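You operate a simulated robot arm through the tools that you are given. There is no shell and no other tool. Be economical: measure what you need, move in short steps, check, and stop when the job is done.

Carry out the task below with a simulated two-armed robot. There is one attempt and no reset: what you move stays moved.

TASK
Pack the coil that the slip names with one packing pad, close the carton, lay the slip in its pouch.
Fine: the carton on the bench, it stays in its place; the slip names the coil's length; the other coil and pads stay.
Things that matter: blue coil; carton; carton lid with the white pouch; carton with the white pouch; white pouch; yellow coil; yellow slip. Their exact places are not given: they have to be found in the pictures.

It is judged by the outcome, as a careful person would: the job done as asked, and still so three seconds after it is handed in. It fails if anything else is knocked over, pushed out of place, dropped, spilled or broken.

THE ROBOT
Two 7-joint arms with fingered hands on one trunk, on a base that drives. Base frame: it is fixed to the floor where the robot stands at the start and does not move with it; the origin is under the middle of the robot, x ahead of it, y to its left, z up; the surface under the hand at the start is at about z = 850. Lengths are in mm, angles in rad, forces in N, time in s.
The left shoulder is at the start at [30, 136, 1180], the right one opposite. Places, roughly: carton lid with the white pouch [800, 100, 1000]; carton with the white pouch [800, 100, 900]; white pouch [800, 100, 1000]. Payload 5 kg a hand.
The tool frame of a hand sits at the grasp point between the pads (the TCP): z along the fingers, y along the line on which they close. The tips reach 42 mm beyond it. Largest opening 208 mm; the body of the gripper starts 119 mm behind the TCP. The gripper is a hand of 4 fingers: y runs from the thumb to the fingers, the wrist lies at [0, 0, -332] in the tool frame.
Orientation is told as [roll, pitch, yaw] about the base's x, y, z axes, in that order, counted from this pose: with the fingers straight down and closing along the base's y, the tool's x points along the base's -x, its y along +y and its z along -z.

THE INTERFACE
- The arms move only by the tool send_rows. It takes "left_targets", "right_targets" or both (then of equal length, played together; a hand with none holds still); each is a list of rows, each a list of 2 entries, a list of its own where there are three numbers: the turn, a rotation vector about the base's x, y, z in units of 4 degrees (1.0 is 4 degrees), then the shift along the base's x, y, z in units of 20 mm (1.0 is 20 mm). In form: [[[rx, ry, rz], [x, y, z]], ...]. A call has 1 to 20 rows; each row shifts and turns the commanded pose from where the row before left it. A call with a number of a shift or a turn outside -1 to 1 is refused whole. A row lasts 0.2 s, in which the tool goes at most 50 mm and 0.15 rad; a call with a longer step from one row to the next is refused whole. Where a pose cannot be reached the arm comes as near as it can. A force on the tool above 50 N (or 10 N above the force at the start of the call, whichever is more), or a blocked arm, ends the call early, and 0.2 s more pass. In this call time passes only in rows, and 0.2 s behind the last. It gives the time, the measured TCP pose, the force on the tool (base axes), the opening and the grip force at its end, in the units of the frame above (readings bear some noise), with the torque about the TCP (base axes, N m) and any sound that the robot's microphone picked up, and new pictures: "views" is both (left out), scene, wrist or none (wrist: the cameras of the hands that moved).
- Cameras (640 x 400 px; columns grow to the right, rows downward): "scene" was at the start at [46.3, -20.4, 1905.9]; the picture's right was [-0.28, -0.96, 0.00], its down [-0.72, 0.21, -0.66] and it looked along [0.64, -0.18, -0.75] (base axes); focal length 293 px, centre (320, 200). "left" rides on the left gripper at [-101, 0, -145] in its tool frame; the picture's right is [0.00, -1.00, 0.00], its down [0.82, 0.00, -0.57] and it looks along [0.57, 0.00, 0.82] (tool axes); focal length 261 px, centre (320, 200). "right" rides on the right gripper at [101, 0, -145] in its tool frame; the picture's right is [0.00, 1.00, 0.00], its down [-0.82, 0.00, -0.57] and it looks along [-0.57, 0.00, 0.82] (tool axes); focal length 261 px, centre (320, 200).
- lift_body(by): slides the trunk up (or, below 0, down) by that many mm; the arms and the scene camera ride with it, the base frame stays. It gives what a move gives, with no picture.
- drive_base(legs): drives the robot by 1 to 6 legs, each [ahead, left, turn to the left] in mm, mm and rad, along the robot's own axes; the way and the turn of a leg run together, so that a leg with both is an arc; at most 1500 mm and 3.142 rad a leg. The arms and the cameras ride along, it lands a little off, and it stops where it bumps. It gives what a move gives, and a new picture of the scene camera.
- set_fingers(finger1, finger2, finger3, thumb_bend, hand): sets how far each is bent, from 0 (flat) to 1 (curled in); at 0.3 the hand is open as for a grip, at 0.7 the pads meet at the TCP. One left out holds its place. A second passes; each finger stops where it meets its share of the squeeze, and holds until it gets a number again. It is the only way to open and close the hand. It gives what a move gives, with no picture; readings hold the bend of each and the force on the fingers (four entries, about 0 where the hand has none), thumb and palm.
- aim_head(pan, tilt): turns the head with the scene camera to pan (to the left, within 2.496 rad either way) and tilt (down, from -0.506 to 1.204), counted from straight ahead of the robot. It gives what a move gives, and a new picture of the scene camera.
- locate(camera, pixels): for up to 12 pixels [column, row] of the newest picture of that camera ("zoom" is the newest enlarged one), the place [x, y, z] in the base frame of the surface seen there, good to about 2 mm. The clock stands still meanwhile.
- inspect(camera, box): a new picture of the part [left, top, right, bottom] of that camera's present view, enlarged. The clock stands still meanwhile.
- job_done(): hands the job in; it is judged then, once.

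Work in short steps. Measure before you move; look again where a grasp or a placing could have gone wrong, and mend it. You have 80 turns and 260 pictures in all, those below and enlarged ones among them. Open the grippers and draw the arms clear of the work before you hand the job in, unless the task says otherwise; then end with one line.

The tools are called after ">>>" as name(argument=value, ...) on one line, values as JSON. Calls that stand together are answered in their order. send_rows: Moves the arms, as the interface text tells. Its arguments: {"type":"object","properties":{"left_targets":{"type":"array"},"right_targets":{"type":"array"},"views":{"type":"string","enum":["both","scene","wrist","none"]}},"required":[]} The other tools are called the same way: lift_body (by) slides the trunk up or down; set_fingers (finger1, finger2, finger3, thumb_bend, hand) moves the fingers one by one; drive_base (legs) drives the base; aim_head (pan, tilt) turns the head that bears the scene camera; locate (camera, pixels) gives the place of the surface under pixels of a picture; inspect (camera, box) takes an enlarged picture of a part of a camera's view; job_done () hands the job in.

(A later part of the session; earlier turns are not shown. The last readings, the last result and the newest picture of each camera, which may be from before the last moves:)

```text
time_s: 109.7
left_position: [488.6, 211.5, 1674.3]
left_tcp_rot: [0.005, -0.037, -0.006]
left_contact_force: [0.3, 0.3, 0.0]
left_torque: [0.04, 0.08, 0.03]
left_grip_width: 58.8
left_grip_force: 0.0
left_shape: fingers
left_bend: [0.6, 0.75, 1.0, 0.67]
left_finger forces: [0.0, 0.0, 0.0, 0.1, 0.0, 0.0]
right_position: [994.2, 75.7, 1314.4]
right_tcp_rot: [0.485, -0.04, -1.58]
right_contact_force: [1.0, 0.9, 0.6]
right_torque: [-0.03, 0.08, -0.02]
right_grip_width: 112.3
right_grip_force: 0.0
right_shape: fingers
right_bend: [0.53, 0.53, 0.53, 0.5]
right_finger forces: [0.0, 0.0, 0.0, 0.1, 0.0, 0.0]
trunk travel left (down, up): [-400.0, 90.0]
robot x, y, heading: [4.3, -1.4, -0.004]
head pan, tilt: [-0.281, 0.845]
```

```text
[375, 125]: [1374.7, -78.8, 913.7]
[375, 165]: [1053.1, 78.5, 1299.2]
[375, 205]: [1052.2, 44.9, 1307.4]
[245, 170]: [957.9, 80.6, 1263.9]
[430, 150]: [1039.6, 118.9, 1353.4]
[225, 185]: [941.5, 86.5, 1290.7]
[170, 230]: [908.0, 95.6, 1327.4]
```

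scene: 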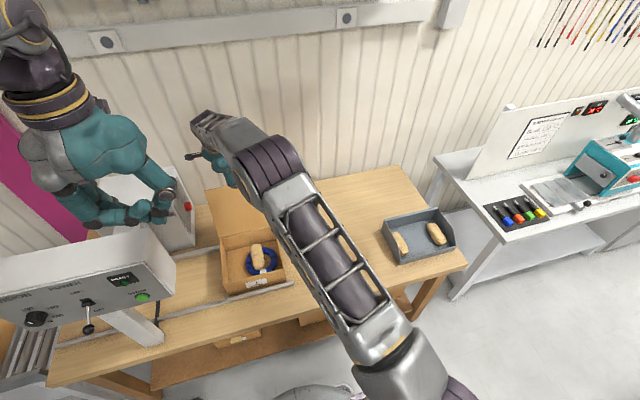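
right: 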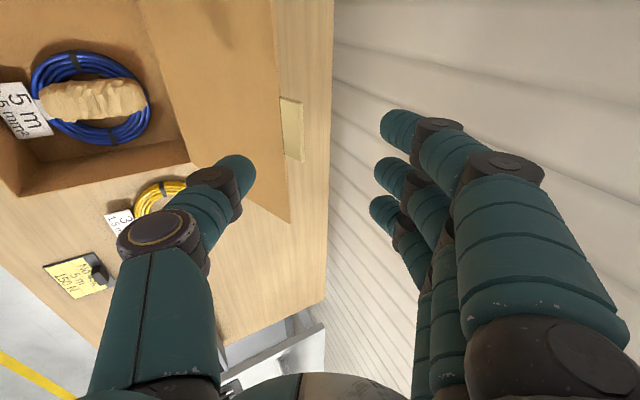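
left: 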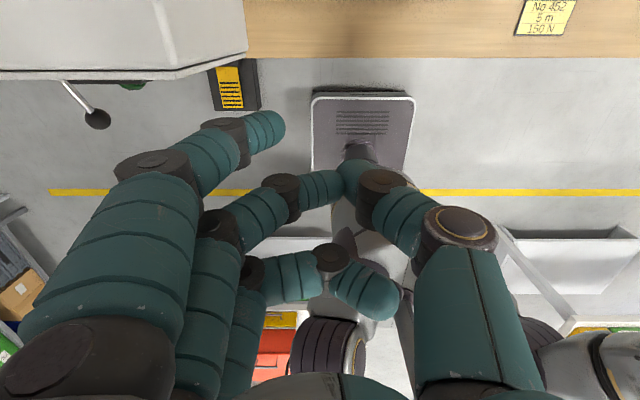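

The straddle lines up: fingers at x 1052 behind the tab at 1020, thumb at 958 in front. I'll go down 125 mm.

>>> send_rows(right_targets=[[[0, 0, 0], [0, 0, -0.9]], [[0, 0, 0], [0, 0, -0.9]], [[0, 0, 0], [0, 0, -0.9]], [[0, 0, 0], [0, 0, -0.9]], [[0, 0, 0], [0, 0, -0.9]], [[0, 0, 0], [-0.2, 0, -0.9]], [[0, 0, 0], [-0.3, 0, -0.8]]], views="both")

>>> inspect(camera="scene", box=[180, 110, 300, 300])

```text
time_s: 111.3
left_position: [488.0, 212.5, 1674.0]
left_tcp_rot: [0.004, -0.036, -0.008]
left_contact_force: [0.5, 0.3, 0.0]
left_torque: [-0.02, 0.01, 0.02]
left_grip_width: 58.8
left_grip_force: 0.0
left_shape: fingers
left_bend: [0.6, 0.75, 1.0, 0.67]
left_finger forces: [0.0, 0.0, 0.0, 0.0, 0.0, 0.1]
right_position: [983.1, 73.9, 1191.1]
right_tcp_rot: [0.486, -0.041, -1.581]
right_contact_force: [0.7, -0.5, 0.4]
right_torque: [0.0, 0.08, 0.02]
right_grip_width: 112.1
right_grip_force: 0.1
right_shape: fingers
right_bend: [0.53, 0.53, 0.53, 0.5]
right_finger forces: [0.0, 0.0, 0.0, 0.0, 0.0, 0.1]
trunk travel left (down, up): [-400.0, 90.0]
robot x, y, heading: [2.4, 1.5, -0.005]
head pan, tilt: [-0.281, 0.845]
```

scene: 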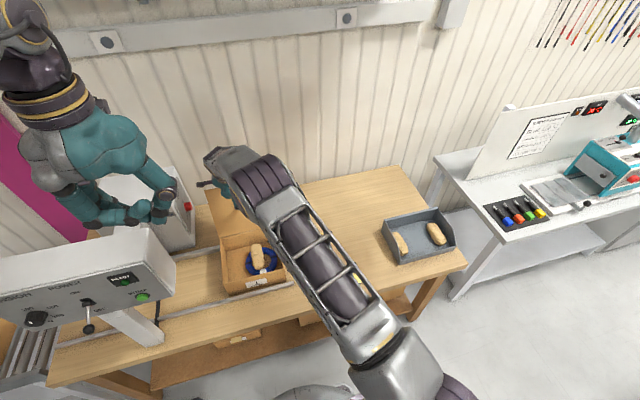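
right: 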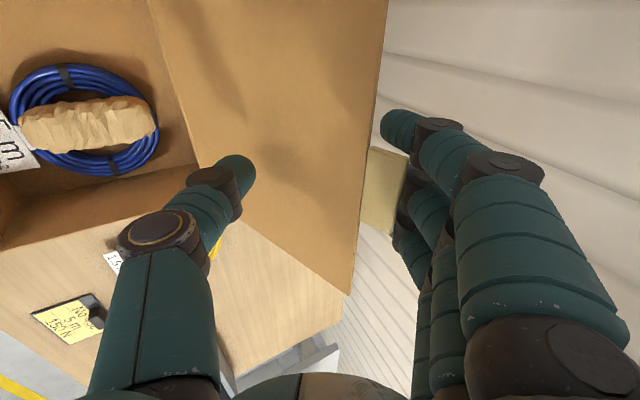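

```text
2.11 times, centred on (240, 205) of scene
```

zoom: 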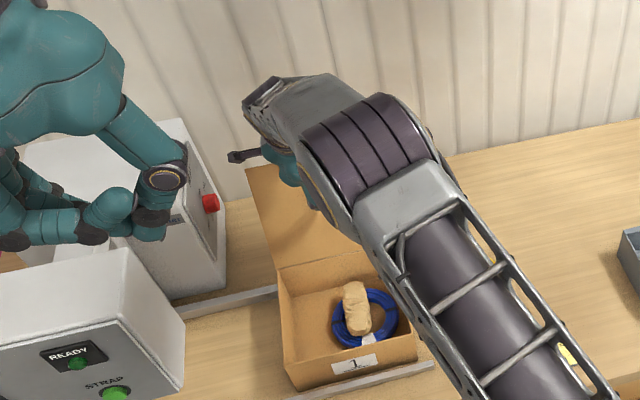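

The lid edge is caged between thumb and fingers. I'll pull it along the hinge arc, past vertical, to about 65°.

>>> send_rows(right_targets=[[[0, 0, 0], [-0.8, 0, 0.2]], [[0, 0, 0], [-0.8, 0, 0.2]], [[0, 0, 0], [-0.8, 0, 0.2]], [[0, 0, 0], [-0.8, 0, 0.2]], [[0, 0, 0], [-0.6, 0, -0.02]], [[0, 0, 0], [-0.6, 0, -0.02]], [[0, 0, 0], [-0.6, 0, -0.02]], [[0, 0, 0], [-0.6, 0, -0.02]], [[0, 0, 0], [-0.4, 0, -0.02]], [[0, 0, 0], [-0.6, 0, -0.2]], [[0, 0, 0], [-0.6, 0, -0.2]], [[0, 0, 0], [-0.6, 0, -0.2]]], views="both")

```text
time_s: 113.9
left_position: [486.0, 213.1, 1673.9]
left_tcp_rot: [0.002, -0.04, -0.008]
left_contact_force: [-0.3, 1.3, 0.5]
left_torque: [-0.02, 0.01, -0.01]
left_grip_width: 58.8
left_grip_force: 0.1
left_shape: fingers
left_bend: [0.6, 0.75, 1.0, 0.67]
left_finger forces: [0.1, 0.1, 0.0, 0.0, 0.1, 0.1]
right_position: [827.2, 74.9, 1192.1]
right_tcp_rot: [0.488, -0.041, -1.581]
right_contact_force: [-0.9, 0.3, 0.0]
right_torque: [-0.01, -0.01, 0.03]
right_grip_width: 112.8
right_grip_force: 0.1
right_shape: fingers
right_bend: [0.53, 0.53, 0.53, 0.5]
right_finger forces: [0.0, 0.1, 0.0, 0.1, 0.2, 0.0]
trunk travel left (down, up): [-400.0, 90.0]
robot x, y, heading: [1.0, -5.3, 0.0]
head pan, tilt: [-0.281, 0.845]
```

scene: 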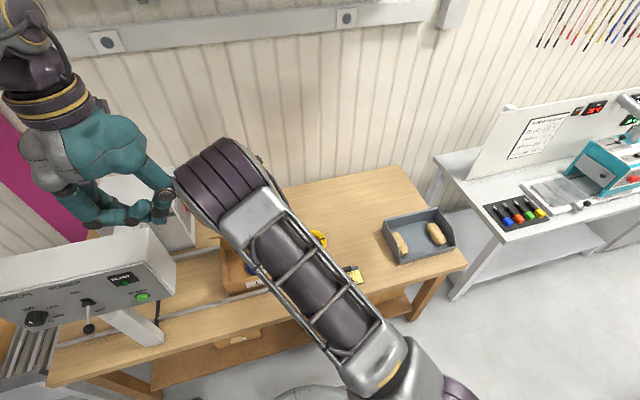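
right: 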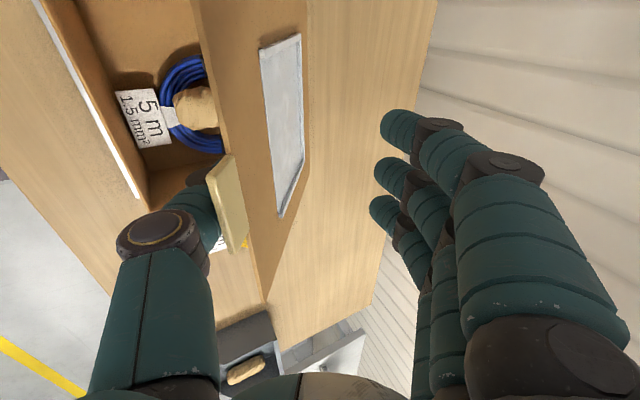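

The lid has come over and rests on the thumb. I'll follow the arc down toward about 30°.

>>> send_rows(right_targets=[[[0, 0, 0], [-0.6, 0, -0.35]], [[0, 0, 0], [-0.6, 0, -0.4]], [[0, 0, 0], [-0.6, 0, -0.4]], [[0, 0, 0], [-0.55, 0, -0.45]], [[0, 0, 0], [-0.5, 0, -0.5]], [[0, 0, 0], [-0.47, 0, -0.52]], [[0, 0, 0], [-0.47, 0, -0.52]], [[0, 0, 0], [-0.45, 0, -0.6]], [[0, 0, 0], [-0.35, 0, -0.6]], [[0, 0, 0], [-0.35, 0, -0.6]]], views="both")

>>> locate(camera="right", pixels=[[225, 200], [210, 210], [200, 190], [270, 120]])

```text
time_s: 116.1
left_position: [489.1, 212.1, 1673.4]
left_tcp_rot: [0.005, -0.036, -0.006]
left_contact_force: [0.9, 0.1, -0.3]
left_torque: [-0.02, 0.03, 0.01]
left_grip_width: 58.6
left_grip_force: 0.0
left_shape: fingers
left_bend: [0.6, 0.75, 1.0, 0.67]
left_finger forces: [0.0, 0.0, 0.0, 0.0, 0.0, 0.0]
right_position: [729.8, 74.0, 1094.2]
right_tcp_rot: [0.486, -0.038, -1.581]
right_contact_force: [-0.2, -0.6, -0.1]
right_torque: [-0.01, 0.04, -0.01]
right_grip_width: 112.7
right_grip_force: 0.3
right_shape: fingers
right_bend: [0.53, 0.53, 0.53, 0.5]
right_finger forces: [0.0, 0.1, 0.0, 0.0, 0.3, 0.0]
trunk travel left (down, up): [-400.0, 90.0]
robot x, y, heading: [0.6, 0.3, 0.001]
head pan, tilt: [-0.281, 0.845]
```

scene: 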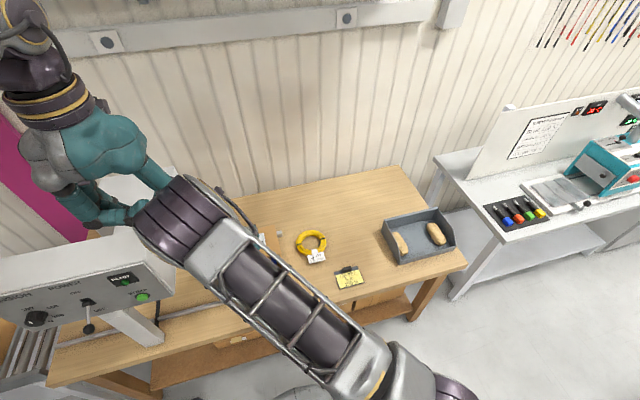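
right: 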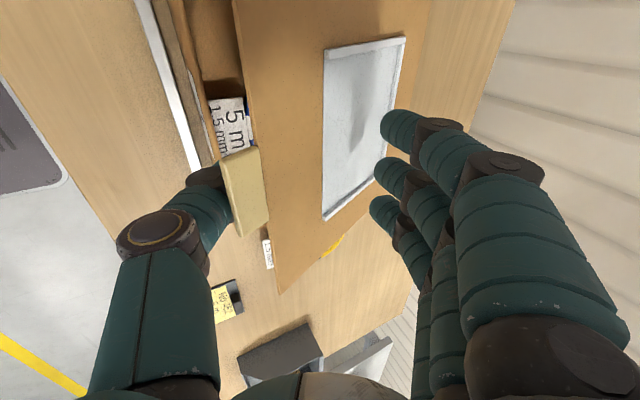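

```text
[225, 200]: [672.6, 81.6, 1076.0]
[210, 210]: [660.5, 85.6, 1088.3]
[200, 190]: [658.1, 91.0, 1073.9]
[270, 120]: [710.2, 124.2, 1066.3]
```

The lid is at about 24°. I'll lower further, bringing the thumb out in front of the carton so it supports only the tab.

>>> send_rows(right_targets=[[[0, 0, 0], [-0.6, 0, -0.5]], [[0, 0, 0], [-0.6, 0, -0.6]], [[0, 0, 0], [-0.5, 0, -0.7]], [[0, 0, 0], [-0.2, 0, -0.7]], [[0, 0, 0], [0, 0, -0.7]], [[0, 0, 0], [0, 0, -0.5]]], views="wrist")

>>> inspect(camera="right", box=[120, 40, 480, 260])

```text
time_s: 117.5
left_position: [488.1, 212.9, 1672.3]
left_tcp_rot: [0.002, -0.036, -0.009]
left_contact_force: [0.1, -0.3, 0.1]
left_torque: [-0.01, 0.0, 0.0]
left_grip_width: 59.1
left_grip_force: 0.0
left_shape: fingers
left_bend: [0.6, 0.75, 1.0, 0.67]
left_finger forces: [0.1, 0.1, 0.0, 0.0, 0.0, 0.0]
right_position: [689.2, 73.9, 1020.4]
right_tcp_rot: [0.486, -0.041, -1.581]
right_contact_force: [-0.1, 0.6, -0.5]
right_torque: [-0.01, 0.03, -0.04]
right_grip_width: 113.0
right_grip_force: 0.1
right_shape: fingers
right_bend: [0.53, 0.53, 0.53, 0.5]
right_finger forces: [0.0, 0.0, 0.0, 0.0, 0.6, 0.2]
trunk travel left (down, up): [-400.0, 90.0]
robot x, y, heading: [1.9, -2.8, -0.003]
head pan, tilt: [-0.281, 0.845]
```

right: 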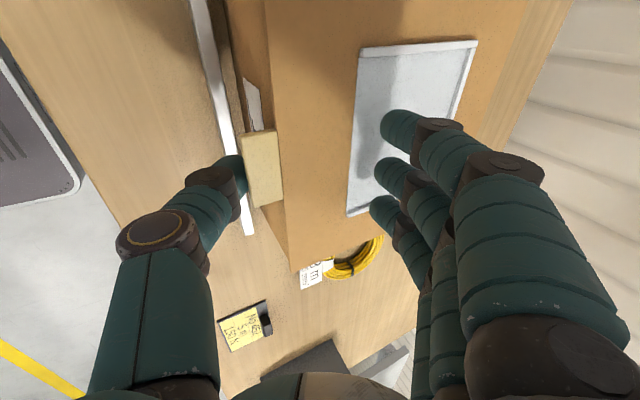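

```text
1.78 times, centred on (300, 150) of right
```

zoom: 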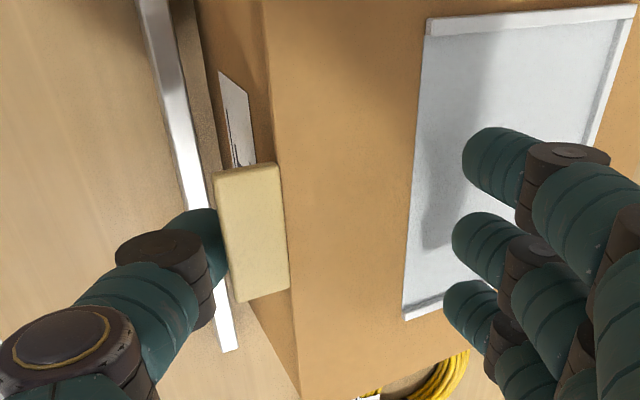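

The thumb tip is just under the tab's edge. I'll slide back 50 mm so the lid settles, then go up.

>>> send_rows(right_targets=[[[0, 0, 0], [-0.7, 0, -0.1]], [[0, 0, 0], [-0.7, 0, 0]], [[0, 0, 0], [-0.7, 0, 0]], [[0, 0, 0], [-0.4, 0, 0.3]], [[0, 0, 0], [0, 0, 0.8]], [[0, 0, 0], [0, 0, 0.9]], [[0, 0, 0], [0, -0.3, 0.9]], [[0, 0, 0], [0, -0.8, 0.9]], [[0, 0, 0], [0, -0.9, 0.9]], [[0, 0, 0], [0, -0.9, 0.9]], [[0, 0, 0], [0, -0.9, 0.9]], [[0, 0, 0], [0, -0.9, 0.9]]], views="both")

>>> inspect(camera="right", box=[120, 0, 560, 275])

```text
time_s: 120.1
left_position: [485.7, 211.6, 1673.4]
left_tcp_rot: [0.005, -0.039, -0.005]
left_contact_force: [-1.1, -1.6, -0.1]
left_torque: [0.12, 0.03, -0.02]
left_grip_width: 58.4
left_grip_force: 0.0
left_shape: fingers
left_bend: [0.6, 0.75, 1.0, 0.67]
left_finger forces: [0.0, 0.0, 0.1, 0.0, 0.0, 0.0]
right_position: [639.3, -21.1, 1166.9]
right_tcp_rot: [0.487, -0.039, -1.582]
right_contact_force: [0.6, -0.5, -0.7]
right_torque: [0.05, -0.03, 0.02]
right_grip_width: 113.4
right_grip_force: 0.1
right_shape: fingers
right_bend: [0.53, 0.53, 0.53, 0.5]
right_finger forces: [0.1, 0.1, 0.0, 0.1, 0.0, 0.1]
trunk travel left (down, up): [-400.0, 90.0]
robot x, y, heading: [1.0, -0.2, -0.004]
head pan, tilt: [-0.281, 0.845]
```

scene: 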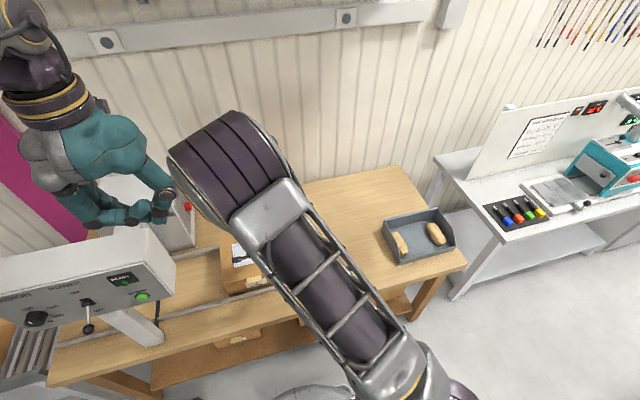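
right: 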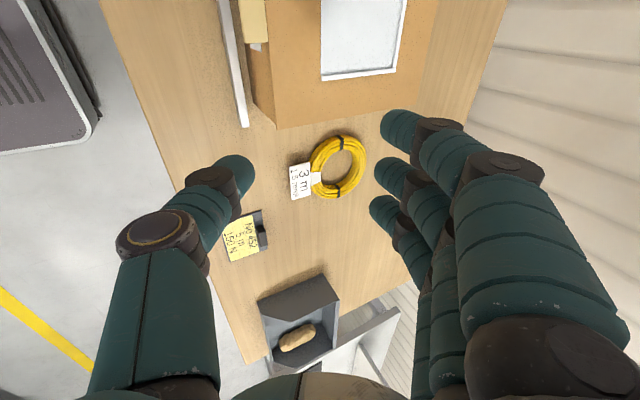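

```text
1.45 times, centred on (340, 138) of right
```

zoom: 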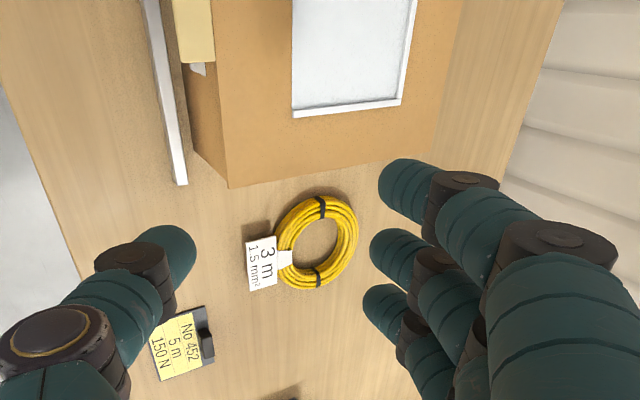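

The lid is closed flat and the carton is in place. Now the slip: I'll bring the right hand level, still in yaw -90 so it closes along x, above the handle block at (653,-328).

>>> set_fingers(hand="right", finger1=0.68, finger2=0.68, finger3=0.68, thumb_bend=0.68)

>>> send_rows(right_targets=[[[0.035, 0.435, 0], [0.045, -0.96, -0.45]], [[0.035, 0.435, 0], [0.045, -0.96, -0.45]], [[0.035, 0.435, 0], [0.045, -0.96, -0.45]], [[0.035, 0.435, 0], [0.045, -0.96, -0.45]], [[0.035, 0.435, 0], [0.045, -0.96, -0.45]], [[0.035, 0.435, 0], [0.045, -0.96, -0.45]], [[0.035, 0.435, 0], [0.045, -0.96, -0.45]], [[0.035, 0.435, 0], [0.045, -0.96, -0.45]], [[0.035, 0.435, 0], [0.045, -0.96, -0.45]], [[0.035, 0.435, 0], [0.045, -0.96, -0.45]], [[0.035, 0.435, 0], [0.045, -0.96, -0.45]], [[0.035, 0.435, 0], [0.045, -0.96, -0.45]], [[0.035, 0.435, 0], [0.045, -0.96, -0.45]], [[0.035, 0.435, 0], [0.045, -0.96, -0.45]], [[0.035, 0.435, 0], [0.045, -0.96, -0.45]], [[0.035, 0.435, 0], [0.045, -0.96, -0.45]]], views="both")

>>> inspect(camera="scene", box=[200, 210, 320, 310])

```text
time_s: 121.1
left_position: [487.1, 211.3, 1672.3]
left_tcp_rot: [0.005, -0.036, -0.006]
left_contact_force: [-0.8, -0.5, -0.3]
left_torque: [-0.01, 0.0, 0.0]
left_grip_width: 59.0
left_grip_force: 0.0
left_shape: fingers
left_bend: [0.6, 0.75, 1.0, 0.67]
left_finger forces: [0.0, 0.0, 0.1, 0.0, 0.0, 0.0]
right_position: [639.9, -20.6, 1167.5]
right_tcp_rot: [0.488, -0.04, -1.581]
right_contact_force: [-0.3, -0.3, 0.6]
right_torque: [-0.01, -0.01, 0.01]
right_grip_width: 38.2
right_grip_force: 0.1
right_shape: fingers
right_bend: [0.68, 0.68, 0.68, 0.68]
right_finger forces: [0.0, 0.0, 0.0, 0.0, 0.0, 0.0]
trunk travel left (down, up): [-400.0, 90.0]
robot x, y, heading: [3.8, -0.1, -0.002]
head pan, tilt: [-0.281, 0.845]
```

```text
time_s: 124.5
left_position: [488.1, 210.9, 1673.3]
left_tcp_rot: [0.004, -0.036, -0.007]
left_contact_force: [-0.6, -0.9, 0.0]
left_torque: [0.03, 0.03, 0.03]
left_grip_width: 58.7
left_grip_force: 0.1
left_shape: fingers
left_bend: [0.6, 0.75, 1.0, 0.67]
left_finger forces: [0.1, 0.0, 0.0, 0.0, 0.0, 0.0]
right_position: [654.7, -325.5, 1024.6]
right_tcp_rot: [0.001, -0.003, -1.568]
right_contact_force: [0.6, 1.1, -0.3]
right_torque: [0.0, 0.05, 0.0]
right_grip_width: 38.6
right_grip_force: 0.1
right_shape: fingers
right_bend: [0.68, 0.68, 0.68, 0.68]
right_finger forces: [0.0, 0.0, 0.0, 0.1, 0.1, 0.1]
trunk travel left (down, up): [-400.0, 90.0]
robot x, y, heading: [2.6, -0.2, -0.002]
head pan, tilt: [-0.281, 0.845]
```

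scene: 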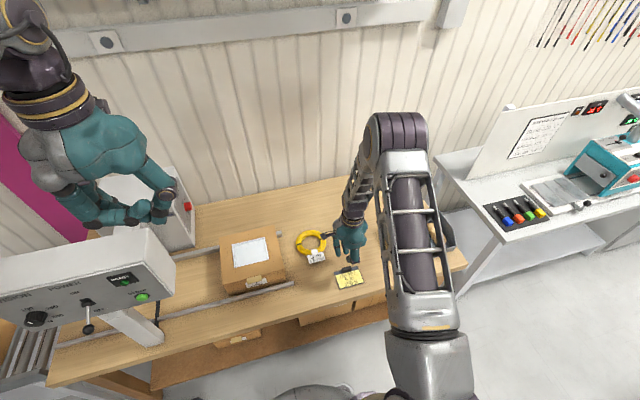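
right: 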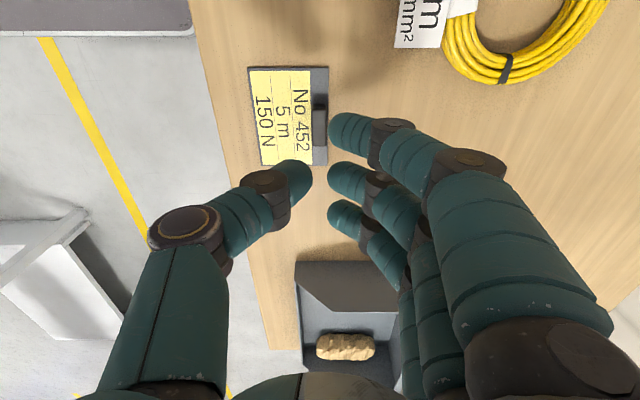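

```text
4.00 times, centred on (260, 260) of scene
```

zoom: 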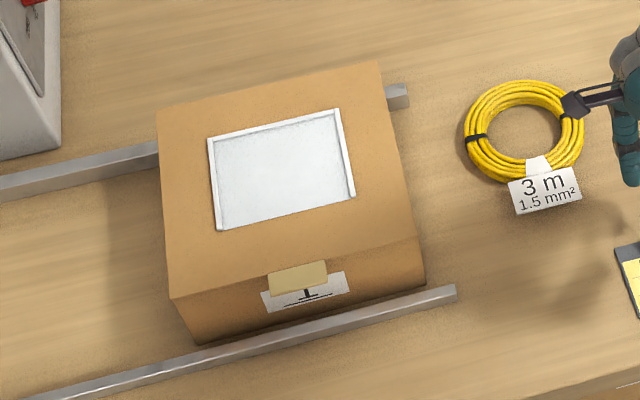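

The lid is fully shut. I'll measure the pouch's inner corners, and the block relative to the fingertips.

>>> locate(camera="zoom", pixels=[[226, 222], [346, 192], [216, 148], [332, 118], [275, 132], [212, 140], [340, 112], [285, 170], [218, 228], [352, 196]])

>>> locate(camera="right", pixels=[[320, 103], [320, 138], [313, 120], [325, 120], [300, 175], [335, 130], [335, 175], [335, 210], [322, 72], [322, 160], [252, 70]])

```text
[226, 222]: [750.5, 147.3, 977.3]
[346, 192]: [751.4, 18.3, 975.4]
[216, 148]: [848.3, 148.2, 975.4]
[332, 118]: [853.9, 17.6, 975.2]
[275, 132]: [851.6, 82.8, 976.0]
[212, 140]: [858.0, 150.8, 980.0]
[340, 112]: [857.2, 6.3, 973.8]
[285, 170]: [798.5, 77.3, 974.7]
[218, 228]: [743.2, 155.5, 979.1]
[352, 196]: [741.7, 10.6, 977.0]
```

```text
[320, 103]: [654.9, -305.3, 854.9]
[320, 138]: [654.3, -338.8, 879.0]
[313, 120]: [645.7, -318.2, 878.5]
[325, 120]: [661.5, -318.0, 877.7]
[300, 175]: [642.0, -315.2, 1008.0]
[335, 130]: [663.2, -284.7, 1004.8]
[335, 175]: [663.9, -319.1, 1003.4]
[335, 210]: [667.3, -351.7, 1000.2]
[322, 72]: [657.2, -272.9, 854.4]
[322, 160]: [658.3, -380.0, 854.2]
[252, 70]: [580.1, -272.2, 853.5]
```

The block is centred at (653.5,-328.5) with the top at 878, so the hand is aligned. I'll open to 0.64 and descend to TCP about 907.

>>> set_fingers(hand="right", finger1=0.64, finger2=0.64, finger3=0.64, thumb_bend=0.64)

>>> send_rows(right_targets=[[[0, 0, 0], [-0.05, -0.12, -0.9]], [[0, 0, 0], [0, 0, -0.9]], [[0, 0, 0], [0, 0, -0.9]], [[0, 0, 0], [0, 0, -0.9]], [[0, 0, 0], [0, 0, -0.9]], [[0, 0, 0], [0, 0, -0.9]], [[0, 0, 0], [0, 0, -0.4]]], views="wrist")

>>> inspect(camera="right", box=[160, 40, 480, 240])

```text
time_s: 125.5
left_position: [488.2, 212.0, 1673.4]
left_tcp_rot: [0.005, -0.037, -0.006]
left_contact_force: [0.1, -0.9, -0.2]
left_torque: [0.05, -0.01, 0.02]
left_grip_width: 58.9
left_grip_force: 0.0
left_shape: fingers
left_bend: [0.6, 0.75, 1.0, 0.67]
left_finger forces: [0.0, 0.0, 0.0, 0.1, 0.0, 0.0]
right_position: [654.5, -325.5, 1025.6]
right_tcp_rot: [0.0, -0.002, -1.572]
right_contact_force: [-0.3, 0.2, -0.3]
right_torque: [0.01, 0.05, -0.01]
right_grip_width: 52.5
right_grip_force: 0.1
right_shape: fingers
right_bend: [0.64, 0.64, 0.64, 0.64]
right_finger forces: [0.0, 0.0, 0.0, 0.1, 0.1, 0.1]
trunk travel left (down, up): [-400.0, 90.0]
robot x, y, heading: [3.2, -3.7, -0.005]
head pan, tilt: [-0.281, 0.845]
```

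```text
time_s: 127.1
left_position: [487.3, 213.0, 1673.1]
left_tcp_rot: [0.004, -0.037, -0.007]
left_contact_force: [0.0, 0.4, -0.8]
left_torque: [0.0, -0.01, 0.0]
left_grip_width: 58.7
left_grip_force: 0.2
left_shape: fingers
left_bend: [0.6, 0.75, 1.0, 0.67]
left_finger forces: [0.1, 0.0, 0.0, 0.0, 0.0, 0.1]
right_position: [654.0, -329.1, 906.8]
right_tcp_rot: [0.0, -0.004, -1.571]
right_contact_force: [0.2, -0.6, -0.2]
right_torque: [-0.01, 0.02, 0.01]
right_grip_width: 52.6
right_grip_force: 0.1
right_shape: fingers
right_bend: [0.64, 0.64, 0.64, 0.64]
right_finger forces: [0.1, 0.0, 0.0, 0.0, 0.1, 0.0]
trunk travel left (down, up): [-400.0, 90.0]
robot x, y, heading: [4.0, 4.6, -0.006]
head pan, tilt: [-0.281, 0.845]
```

right: 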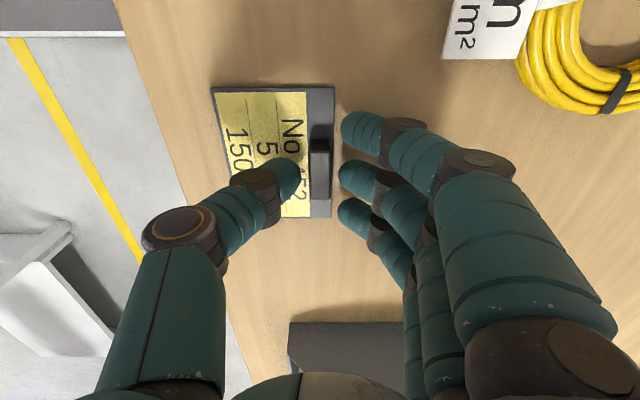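

```text
2.00 times, centred on (320, 140) of right
```

zoom: 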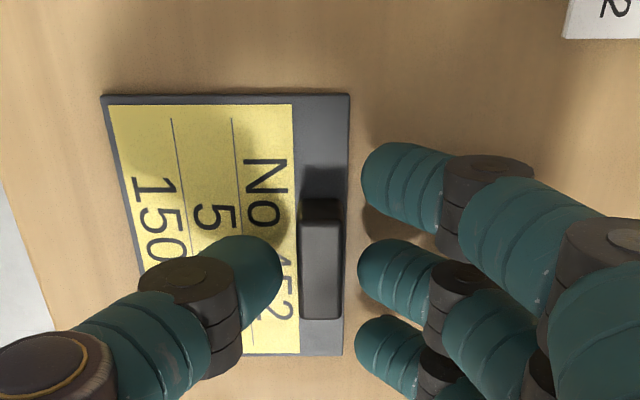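

The thumb and middle finger bracket the block. I'll close, then test-lift 20 mm.

>>> set_fingers(hand="right", finger1=0.68, finger2=0.8, finger3=0.68, thumb_bend=0.8)

>>> send_rows(right_targets=[[[0, 0, 0], [0, 0, 0.3]], [[0, 0, 0], [0, 0, 0.4]], [[0, 0, 0], [0, 0, 0.4]]], views="wrist")

>>> inspect(camera="right", box=[160, 40, 480, 240])

```text
time_s: 128.1
left_position: [487.0, 212.7, 1672.3]
left_tcp_rot: [0.003, -0.037, -0.006]
left_contact_force: [0.0, 0.0, -0.6]
left_torque: [0.01, -0.01, -0.01]
left_grip_width: 58.6
left_grip_force: 0.0
left_shape: fingers
left_bend: [0.6, 0.75, 1.0, 0.67]
left_finger forces: [0.0, 0.0, 0.0, 0.1, 0.0, 0.0]
right_position: [653.1, -329.5, 907.3]
right_tcp_rot: [0.001, -0.005, -1.571]
right_contact_force: [0.6, 0.2, -0.7]
right_torque: [-0.02, 0.0, -0.02]
right_grip_width: 27.8
right_grip_force: 11.5
right_shape: fingers
right_bend: [0.68, 0.59, 0.68, 0.77]
right_finger forces: [0.0, 12.6, 0.0, 0.0, 11.4, 0.0]
trunk travel left (down, up): [-400.0, 90.0]
robot x, y, heading: [1.5, -0.1, -0.006]
head pan, tilt: [-0.281, 0.845]
```

```text
time_s: 128.9
left_position: [488.1, 212.8, 1672.7]
left_tcp_rot: [0.002, -0.037, -0.006]
left_contact_force: [-0.6, -0.2, -0.5]
left_torque: [-0.06, 0.03, -0.02]
left_grip_width: 58.7
left_grip_force: 0.1
left_shape: fingers
left_bend: [0.6, 0.75, 1.0, 0.67]
left_finger forces: [0.0, 0.0, 0.0, 0.0, 0.1, 0.1]
right_position: [653.3, -328.0, 926.9]
right_tcp_rot: [0.002, -0.003, -1.571]
right_contact_force: [-0.9, -0.2, 0.6]
right_torque: [-0.02, 0.0, 0.01]
right_grip_width: 28.0
right_grip_force: 12.8
right_shape: fingers
right_bend: [0.68, 0.59, 0.68, 0.77]
right_finger forces: [0.1, 12.5, 0.0, 0.0, 11.4, 0.1]
trunk travel left (down, up): [-400.0, 90.0]
robot x, y, heading: [2.0, 6.0, 0.002]
head pan, tilt: [-0.281, 0.845]
```

right: 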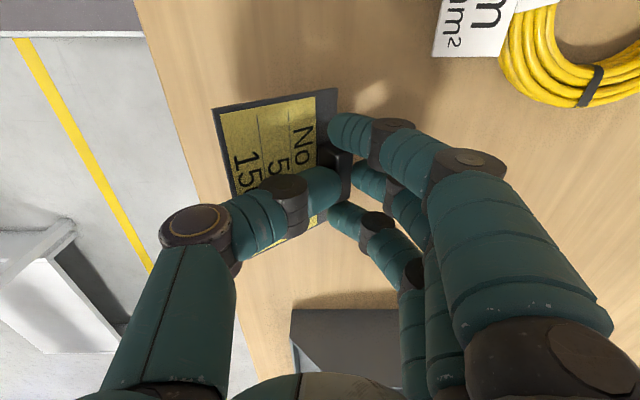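

```text
2.00 times, centred on (320, 140) of right
```

zoom: 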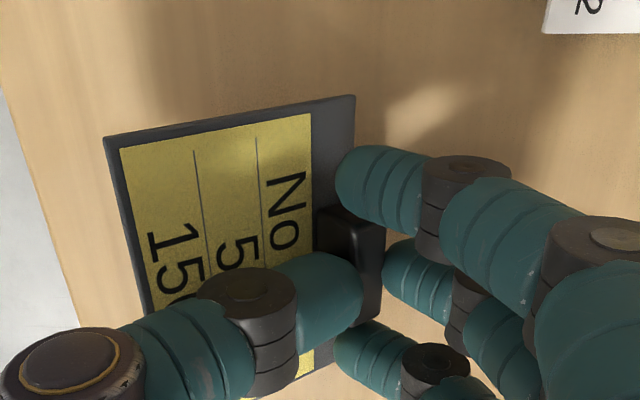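

Held, with the block shifted slightly toward the fingers. I'll lift to above lid height and measure the plate's tilt.

>>> send_rows(right_targets=[[[0, 0, 0], [0, 0, 0.6]], [[0, 0, 0], [0, 0, 0.8]], [[0, 0, 0], [0, 0, 0.8]], [[0, 0, 0], [0, 0, 0.8]], [[0, 0, 0], [0, 0, 0.8]], [[0, 0, 0], [0, 0, 0.8]], [[0, 0, 0], [0, 0, 0.8]], [[0, 0, 0], [0, 0, 0.8]], [[0, 0, 0], [0, 0, 0.8]], [[0, 0, 0], [0, 0, 0.6]], [[0, 0, 0], [0, 0, 0.4]]], views="both")

>>> locate(camera="right", pixels=[[218, 112], [330, 92], [300, 100], [240, 190], [240, 130], [300, 230], [320, 215], [345, 155], [260, 240], [228, 160]])

>>> inspect(camera="scene", box=[310, 200, 400, 290])

```text
time_s: 131.3
left_position: [487.5, 211.8, 1673.8]
left_tcp_rot: [0.004, -0.036, -0.005]
left_contact_force: [0.5, 0.0, 0.5]
left_torque: [0.02, -0.01, 0.03]
left_grip_width: 58.6
left_grip_force: 0.1
left_shape: fingers
left_bend: [0.6, 0.75, 1.0, 0.67]
left_finger forces: [0.1, 0.0, 0.0, 0.0, 0.0, 0.0]
right_position: [654.1, -328.4, 1088.5]
right_tcp_rot: [0.001, -0.005, -1.57]
right_contact_force: [-0.9, 1.1, -0.9]
right_torque: [0.0, -0.01, -0.01]
right_grip_width: 28.5
right_grip_force: 11.3
right_shape: fingers
right_bend: [0.68, 0.59, 0.68, 0.77]
right_finger forces: [0.0, 12.5, 0.0, 0.1, 11.4, 0.0]
trunk travel left (down, up): [-400.0, 90.0]
robot x, y, heading: [-2.9, -0.6, -0.003]
head pan, tilt: [-0.281, 0.845]
```

scene: 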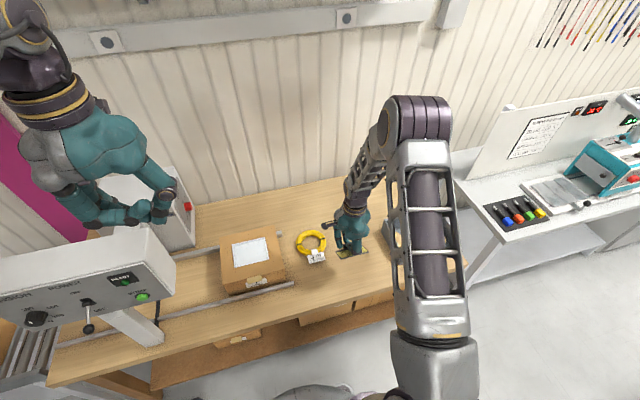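
right: 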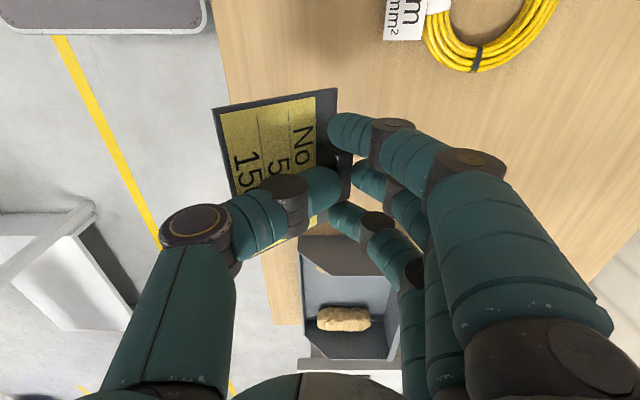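

```text
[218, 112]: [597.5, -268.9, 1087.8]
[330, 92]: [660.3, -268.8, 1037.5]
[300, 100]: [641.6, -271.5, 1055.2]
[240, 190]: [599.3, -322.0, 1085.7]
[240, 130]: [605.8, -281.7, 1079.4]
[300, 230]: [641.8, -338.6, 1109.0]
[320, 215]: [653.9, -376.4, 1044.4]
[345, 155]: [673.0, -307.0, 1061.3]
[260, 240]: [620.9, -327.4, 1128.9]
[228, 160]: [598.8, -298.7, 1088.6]
```

```text
4.44 times, centred on (355, 245) of scene
```

zoom: 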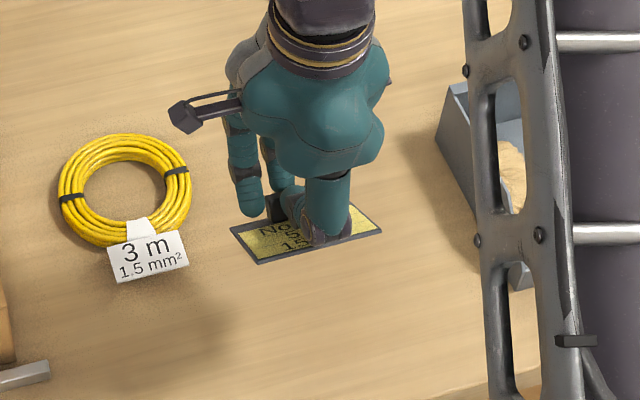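

The plate is gripped but tilted, with its near edge 50 mm higher (about 39°). I'll tilt the hand -39° about y to level it and re-measure.

>>> send_rows(right_targets=[[[0, -0.8, 0], [0, 0, 0.2]], [[0, -0.8, 0], [0, 0, 0.2]], [[0, -0.8, 0], [0, 0, 0]], [[0, -0.8, 0], [0, 0, 0]], [[0, -0.8, 0], [0, 0, 0]], [[0, -0.8, 0], [0, 0, 0]], [[0, -0.8, 0], [0, 0, 0]], [[0, -0.8, 0], [0, 0, 0]], [[0, -0.8, 0], [0, 0, 0]], [[0, -0.8, 0], [0, 0, 0]], [[0, -0.8, 0], [0, 0, 0]], [[0, -0.8, 0], [0, 0, 0]]], views="wrist")

>>> inspect(camera="scene", box=[310, 190, 400, 280])

>>> locate(camera="right", pixels=[[218, 112], [330, 92], [300, 100], [240, 190], [240, 130], [320, 215], [345, 155], [340, 125], [340, 210], [355, 180]])

```text
time_s: 133.9
left_position: [487.7, 212.2, 1671.6]
left_tcp_rot: [0.003, -0.038, -0.007]
left_contact_force: [-0.8, -0.1, 0.3]
left_torque: [0.02, 0.04, 0.0]
left_grip_width: 59.0
left_grip_force: 0.0
left_shape: fingers
left_bend: [0.6, 0.75, 1.0, 0.67]
left_finger forces: [0.0, 0.1, 0.0, 0.1, 0.1, 0.0]
right_position: [653.1, -328.8, 1097.6]
right_tcp_rot: [0.673, -0.002, -1.574]
right_contact_force: [0.7, -0.2, -0.5]
right_torque: [0.02, 0.04, 0.03]
right_grip_width: 28.4
right_grip_force: 11.8
right_shape: fingers
right_bend: [0.68, 0.59, 0.68, 0.77]
right_finger forces: [0.1, 12.1, 0.1, 0.0, 11.5, 0.0]
trunk travel left (down, up): [-400.0, 90.0]
robot x, y, heading: [-1.7, -1.9, -0.006]
head pan, tilt: [-0.281, 0.845]
```

right: 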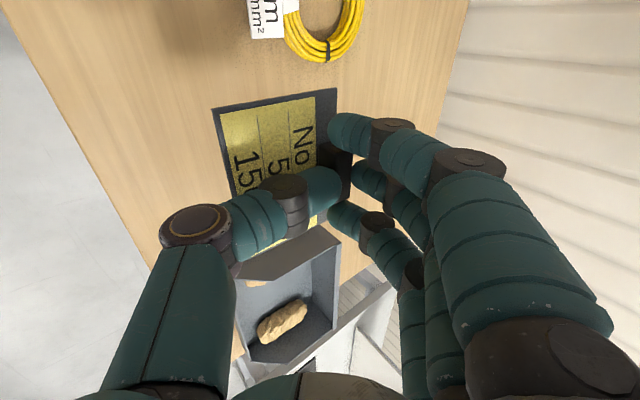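

```text
4.44 times, centred on (355, 235) of scene
```

zoom: 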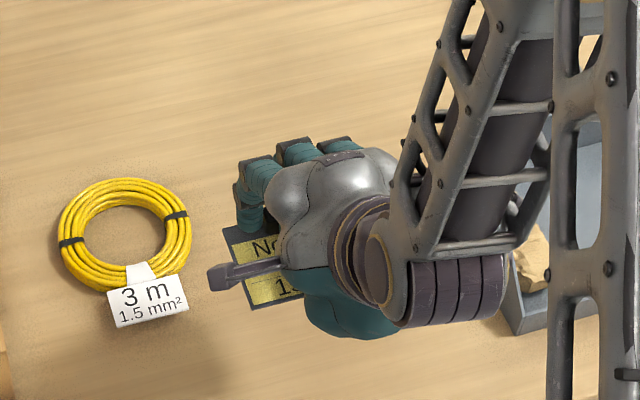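

```text
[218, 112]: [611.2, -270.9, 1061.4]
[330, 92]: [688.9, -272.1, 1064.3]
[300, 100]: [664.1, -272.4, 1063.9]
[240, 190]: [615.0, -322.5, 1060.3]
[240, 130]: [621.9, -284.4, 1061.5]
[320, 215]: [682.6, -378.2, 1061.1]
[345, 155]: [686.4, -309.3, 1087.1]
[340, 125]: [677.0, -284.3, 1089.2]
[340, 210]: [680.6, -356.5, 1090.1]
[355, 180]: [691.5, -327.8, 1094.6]
```

The plate is now level (top z about 1062 at both ends) and spans x 608–691. I'll carry it over the pouch, aiming for TCP (800,82).

>>> send_rows(right_targets=[[[0, 0, 0], [0.2, 0.6, 0]], [[0, 0, 0], [0.38, 1, 0]], [[0, 0, 0], [0.38, 1, 0]], [[0, 0, 0], [0.38, 1, 0]], [[0, 0, 0], [0.38, 1, 0]], [[0, 0, 0], [0.38, 1, 0]], [[0, 0, 0], [0.38, 1, 0]], [[0, 0, 0], [0.38, 1, 0]], [[0, 0, 0], [0.38, 1, 0]], [[0, 0, 0], [0.38, 1, 0]], [[0, 0, 0], [0.38, 1, 0]], [[0, 0, 0], [0.38, 1, 0]], [[0, 0, 0], [0.38, 1, 0]], [[0, 0, 0], [0.38, 1, 0]], [[0, 0, 0], [0.38, 1, 0]], [[0, 0, 0], [0.38, 1, 0]], [[0, 0, 0], [0.38, 1, 0]], [[0, 0, 0], [0.38, 1, 0]], [[0, 0, 0], [0.38, 1, 0]], [[0, 0, 0], [0.38, 1, 0]]], views="none")

>>> send_rows(right_targets=[[[0, 0, 0], [0.1, 0.7, 0]], [[0, 0, 0], [0, 0.25, -0.6]], [[0, 0, 0], [0, 0, -0.6]]], views="both")

>>> locate(camera="right", pixels=[[218, 112], [330, 92], [240, 190], [320, 215], [340, 125], [355, 180], [160, 100], [300, 60]])

```text
time_s: 138.1
left_position: [487.1, 213.5, 1672.8]
left_tcp_rot: [0.003, -0.036, -0.007]
left_contact_force: [0.1, -0.3, 0.1]
left_torque: [-0.11, -0.01, -0.04]
left_grip_width: 58.6
left_grip_force: 0.0
left_shape: fingers
left_bend: [0.6, 0.75, 1.0, 0.67]
left_finger forces: [0.1, 0.0, 0.1, 0.0, 0.0, 0.0]
right_position: [800.8, 62.8, 1096.5]
right_tcp_rot: [0.67, -0.003, -1.573]
right_contact_force: [0.5, 0.6, -1.2]
right_torque: [0.0, 0.01, -0.04]
right_grip_width: 28.1
right_grip_force: 11.8
right_shape: fingers
right_bend: [0.68, 0.59, 0.68, 0.77]
right_finger forces: [0.0, 11.8, 0.0, 0.0, 11.3, 0.0]
trunk travel left (down, up): [-400.0, 90.0]
robot x, y, heading: [2.9, 4.1, -0.009]
head pan, tilt: [-0.281, 0.845]
```

```text
time_s: 138.9
left_position: [488.2, 211.9, 1672.7]
left_tcp_rot: [0.002, -0.036, -0.009]
left_contact_force: [0.7, -0.6, 0.7]
left_torque: [0.06, 0.01, -0.01]
left_grip_width: 59.0
left_grip_force: 0.0
left_shape: fingers
left_bend: [0.6, 0.75, 1.0, 0.67]
left_finger forces: [0.0, 0.0, 0.0, 0.0, 0.0, 0.0]
right_position: [805.2, 81.1, 1072.4]
right_tcp_rot: [0.669, -0.002, -1.572]
right_contact_force: [0.5, -0.3, -0.5]
right_torque: [0.01, 0.06, 0.0]
right_grip_width: 28.2
right_grip_force: 11.3
right_shape: fingers
right_bend: [0.68, 0.59, 0.68, 0.77]
right_finger forces: [0.0, 11.8, 0.0, 0.0, 11.3, 0.1]
trunk travel left (down, up): [-400.0, 90.0]
robot x, y, heading: [-1.0, -2.5, -0.002]
head pan, tilt: [-0.281, 0.845]
```

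scene: 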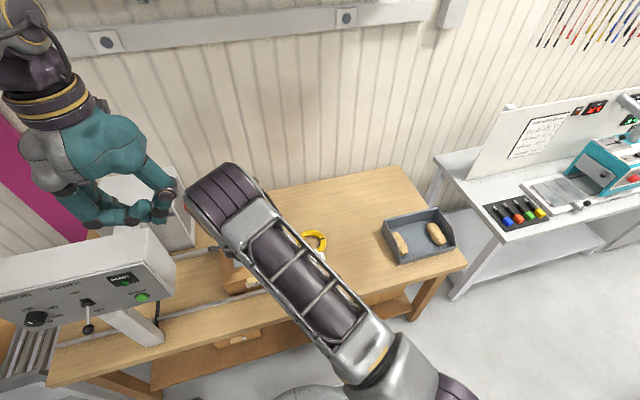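
right: 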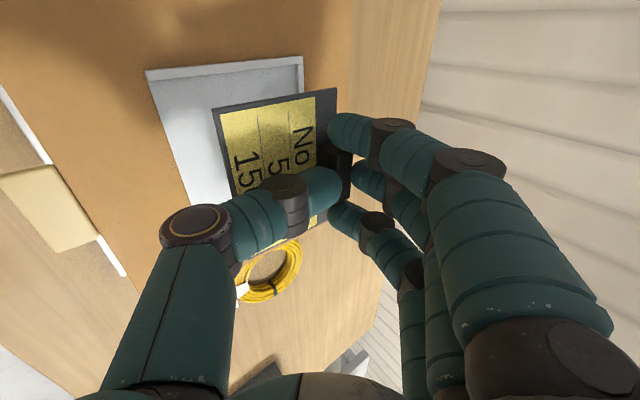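

```text
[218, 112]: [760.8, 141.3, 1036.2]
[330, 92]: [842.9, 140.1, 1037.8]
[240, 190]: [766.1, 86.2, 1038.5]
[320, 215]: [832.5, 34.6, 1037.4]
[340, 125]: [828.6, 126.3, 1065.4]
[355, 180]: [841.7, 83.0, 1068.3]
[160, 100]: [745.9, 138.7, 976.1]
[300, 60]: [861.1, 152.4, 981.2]
```

The plate sits over the pouch opening (x 758–845, y 25–141; pouch 741–854, 14–150). I'll shift -4 in x and lower 57 mm to touchdown.

>>> send_rows(right_targets=[[[0, 0, 0], [-0.2, 0, -0.7]], [[0, 0, 0], [0, 0, -0.8]], [[0, 0, 0], [0, 0, -0.6]], [[0, 0, 0], [0, 0, -0.4]], [[0, 0, 0], [0, 0, -0.2]], [[0, 0, 0], [0, 0, -0.1]]], views="wrist")

>>> locate(camera="right", pixels=[[218, 112], [330, 92], [240, 190], [320, 215]])

>>> inspect(camera="right", box=[120, 20, 480, 245])

```text
time_s: 140.3
left_position: [486.6, 213.6, 1672.0]
left_tcp_rot: [0.003, -0.035, -0.007]
left_contact_force: [0.1, 1.0, -0.3]
left_torque: [0.01, 0.02, -0.02]
left_grip_width: 58.8
left_grip_force: 0.2
left_shape: fingers
left_bend: [0.6, 0.75, 1.0, 0.67]
left_finger forces: [0.0, 0.0, 0.0, 0.1, 0.0, 0.0]
right_position: [801.1, 82.2, 1017.4]
right_tcp_rot: [0.669, -0.001, -1.573]
right_contact_force: [0.0, -0.2, 0.2]
right_torque: [-0.02, 0.03, 0.02]
right_grip_width: 28.1
right_grip_force: 11.9
right_shape: fingers
right_bend: [0.68, 0.59, 0.68, 0.77]
right_finger forces: [0.0, 11.9, 0.0, 0.0, 11.3, 0.0]
trunk travel left (down, up): [-400.0, 90.0]
robot x, y, heading: [3.3, 3.6, -0.004]
head pan, tilt: [-0.281, 0.845]
```

right: 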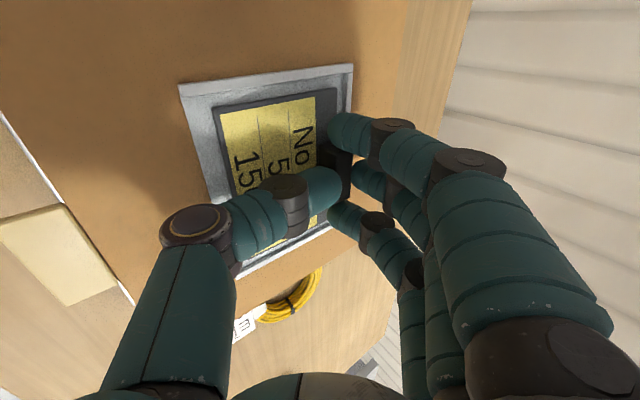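

```text
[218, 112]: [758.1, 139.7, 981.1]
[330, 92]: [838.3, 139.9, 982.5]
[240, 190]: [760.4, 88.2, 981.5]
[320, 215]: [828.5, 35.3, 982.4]
```

```text
1.78 times, centred on (300, 132) of right
```

zoom: 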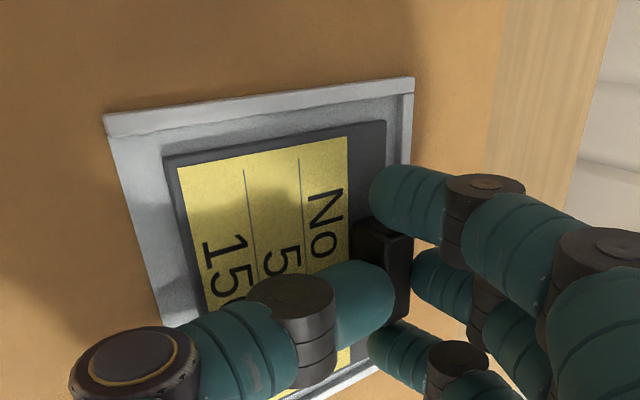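

The plate is inside the pouch, almost touching. I'll lower 2 mm and release in a small step.

>>> send_rows(right_targets=[[[0, 0, 0], [0, 0, -0.12]]], views="none")

>>> set_fingers(hand="right", finger2=0.56, thumb_bend=0.72)

>>> inspect(camera="right", box=[120, 20, 480, 245])

```text
time_s: 140.7
left_position: [487.9, 212.3, 1673.8]
left_tcp_rot: [0.004, -0.038, -0.007]
left_contact_force: [-0.1, 0.1, -0.2]
left_torque: [-0.04, -0.03, 0.06]
left_grip_width: 58.8
left_grip_force: 0.1
left_shape: fingers
left_bend: [0.6, 0.75, 1.0, 0.67]
left_finger forces: [0.1, 0.1, 0.1, 0.0, 0.1, 0.0]
right_position: [799.7, 83.2, 1014.5]
right_tcp_rot: [0.671, -0.002, -1.573]
right_contact_force: [-0.8, 0.0, -0.8]
right_torque: [-0.01, 0.06, -0.03]
right_grip_width: 28.4
right_grip_force: 11.5
right_shape: fingers
right_bend: [0.68, 0.59, 0.68, 0.77]
right_finger forces: [0.1, 12.2, 0.0, 0.0, 11.9, 0.0]
trunk travel left (down, up): [-400.0, 90.0]
robot x, y, heading: [5.7, 1.0, -0.001]
head pan, tilt: [-0.281, 0.845]
```

```text
time_s: 141.7
left_position: [487.1, 212.4, 1673.5]
left_tcp_rot: [0.002, -0.037, -0.008]
left_contact_force: [0.4, -0.4, 0.1]
left_torque: [-0.03, -0.04, 0.03]
left_grip_width: 59.1
left_grip_force: 0.1
left_shape: fingers
left_bend: [0.6, 0.75, 1.0, 0.67]
left_finger forces: [0.1, 0.0, 0.1, 0.0, 0.0, 0.0]
right_position: [799.5, 83.3, 1015.6]
right_tcp_rot: [0.671, -0.003, -1.572]
right_contact_force: [0.7, -0.5, 5.2]
right_torque: [0.01, -0.07, 0.02]
right_grip_width: 30.0
right_grip_force: 2.3
right_shape: fingers
right_bend: [0.68, 0.56, 0.68, 0.73]
right_finger forces: [0.0, 0.0, 0.0, 0.0, 4.5, 0.0]
trunk travel left (down, up): [-400.0, 90.0]
robot x, y, heading: [2.2, 4.1, -0.001]
head pan, tilt: [-0.281, 0.845]
```

```text
1.78 times, centred on (300, 132) of right
```

zoom: 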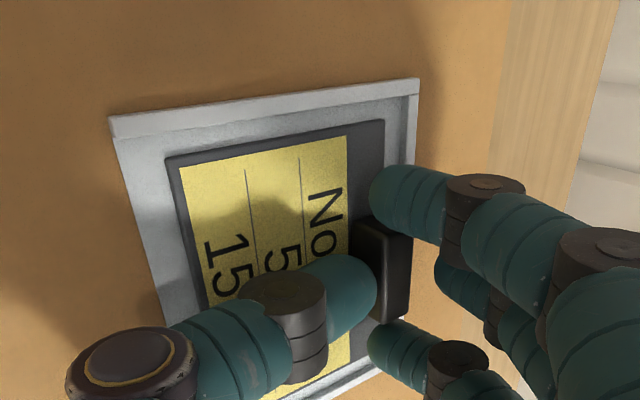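

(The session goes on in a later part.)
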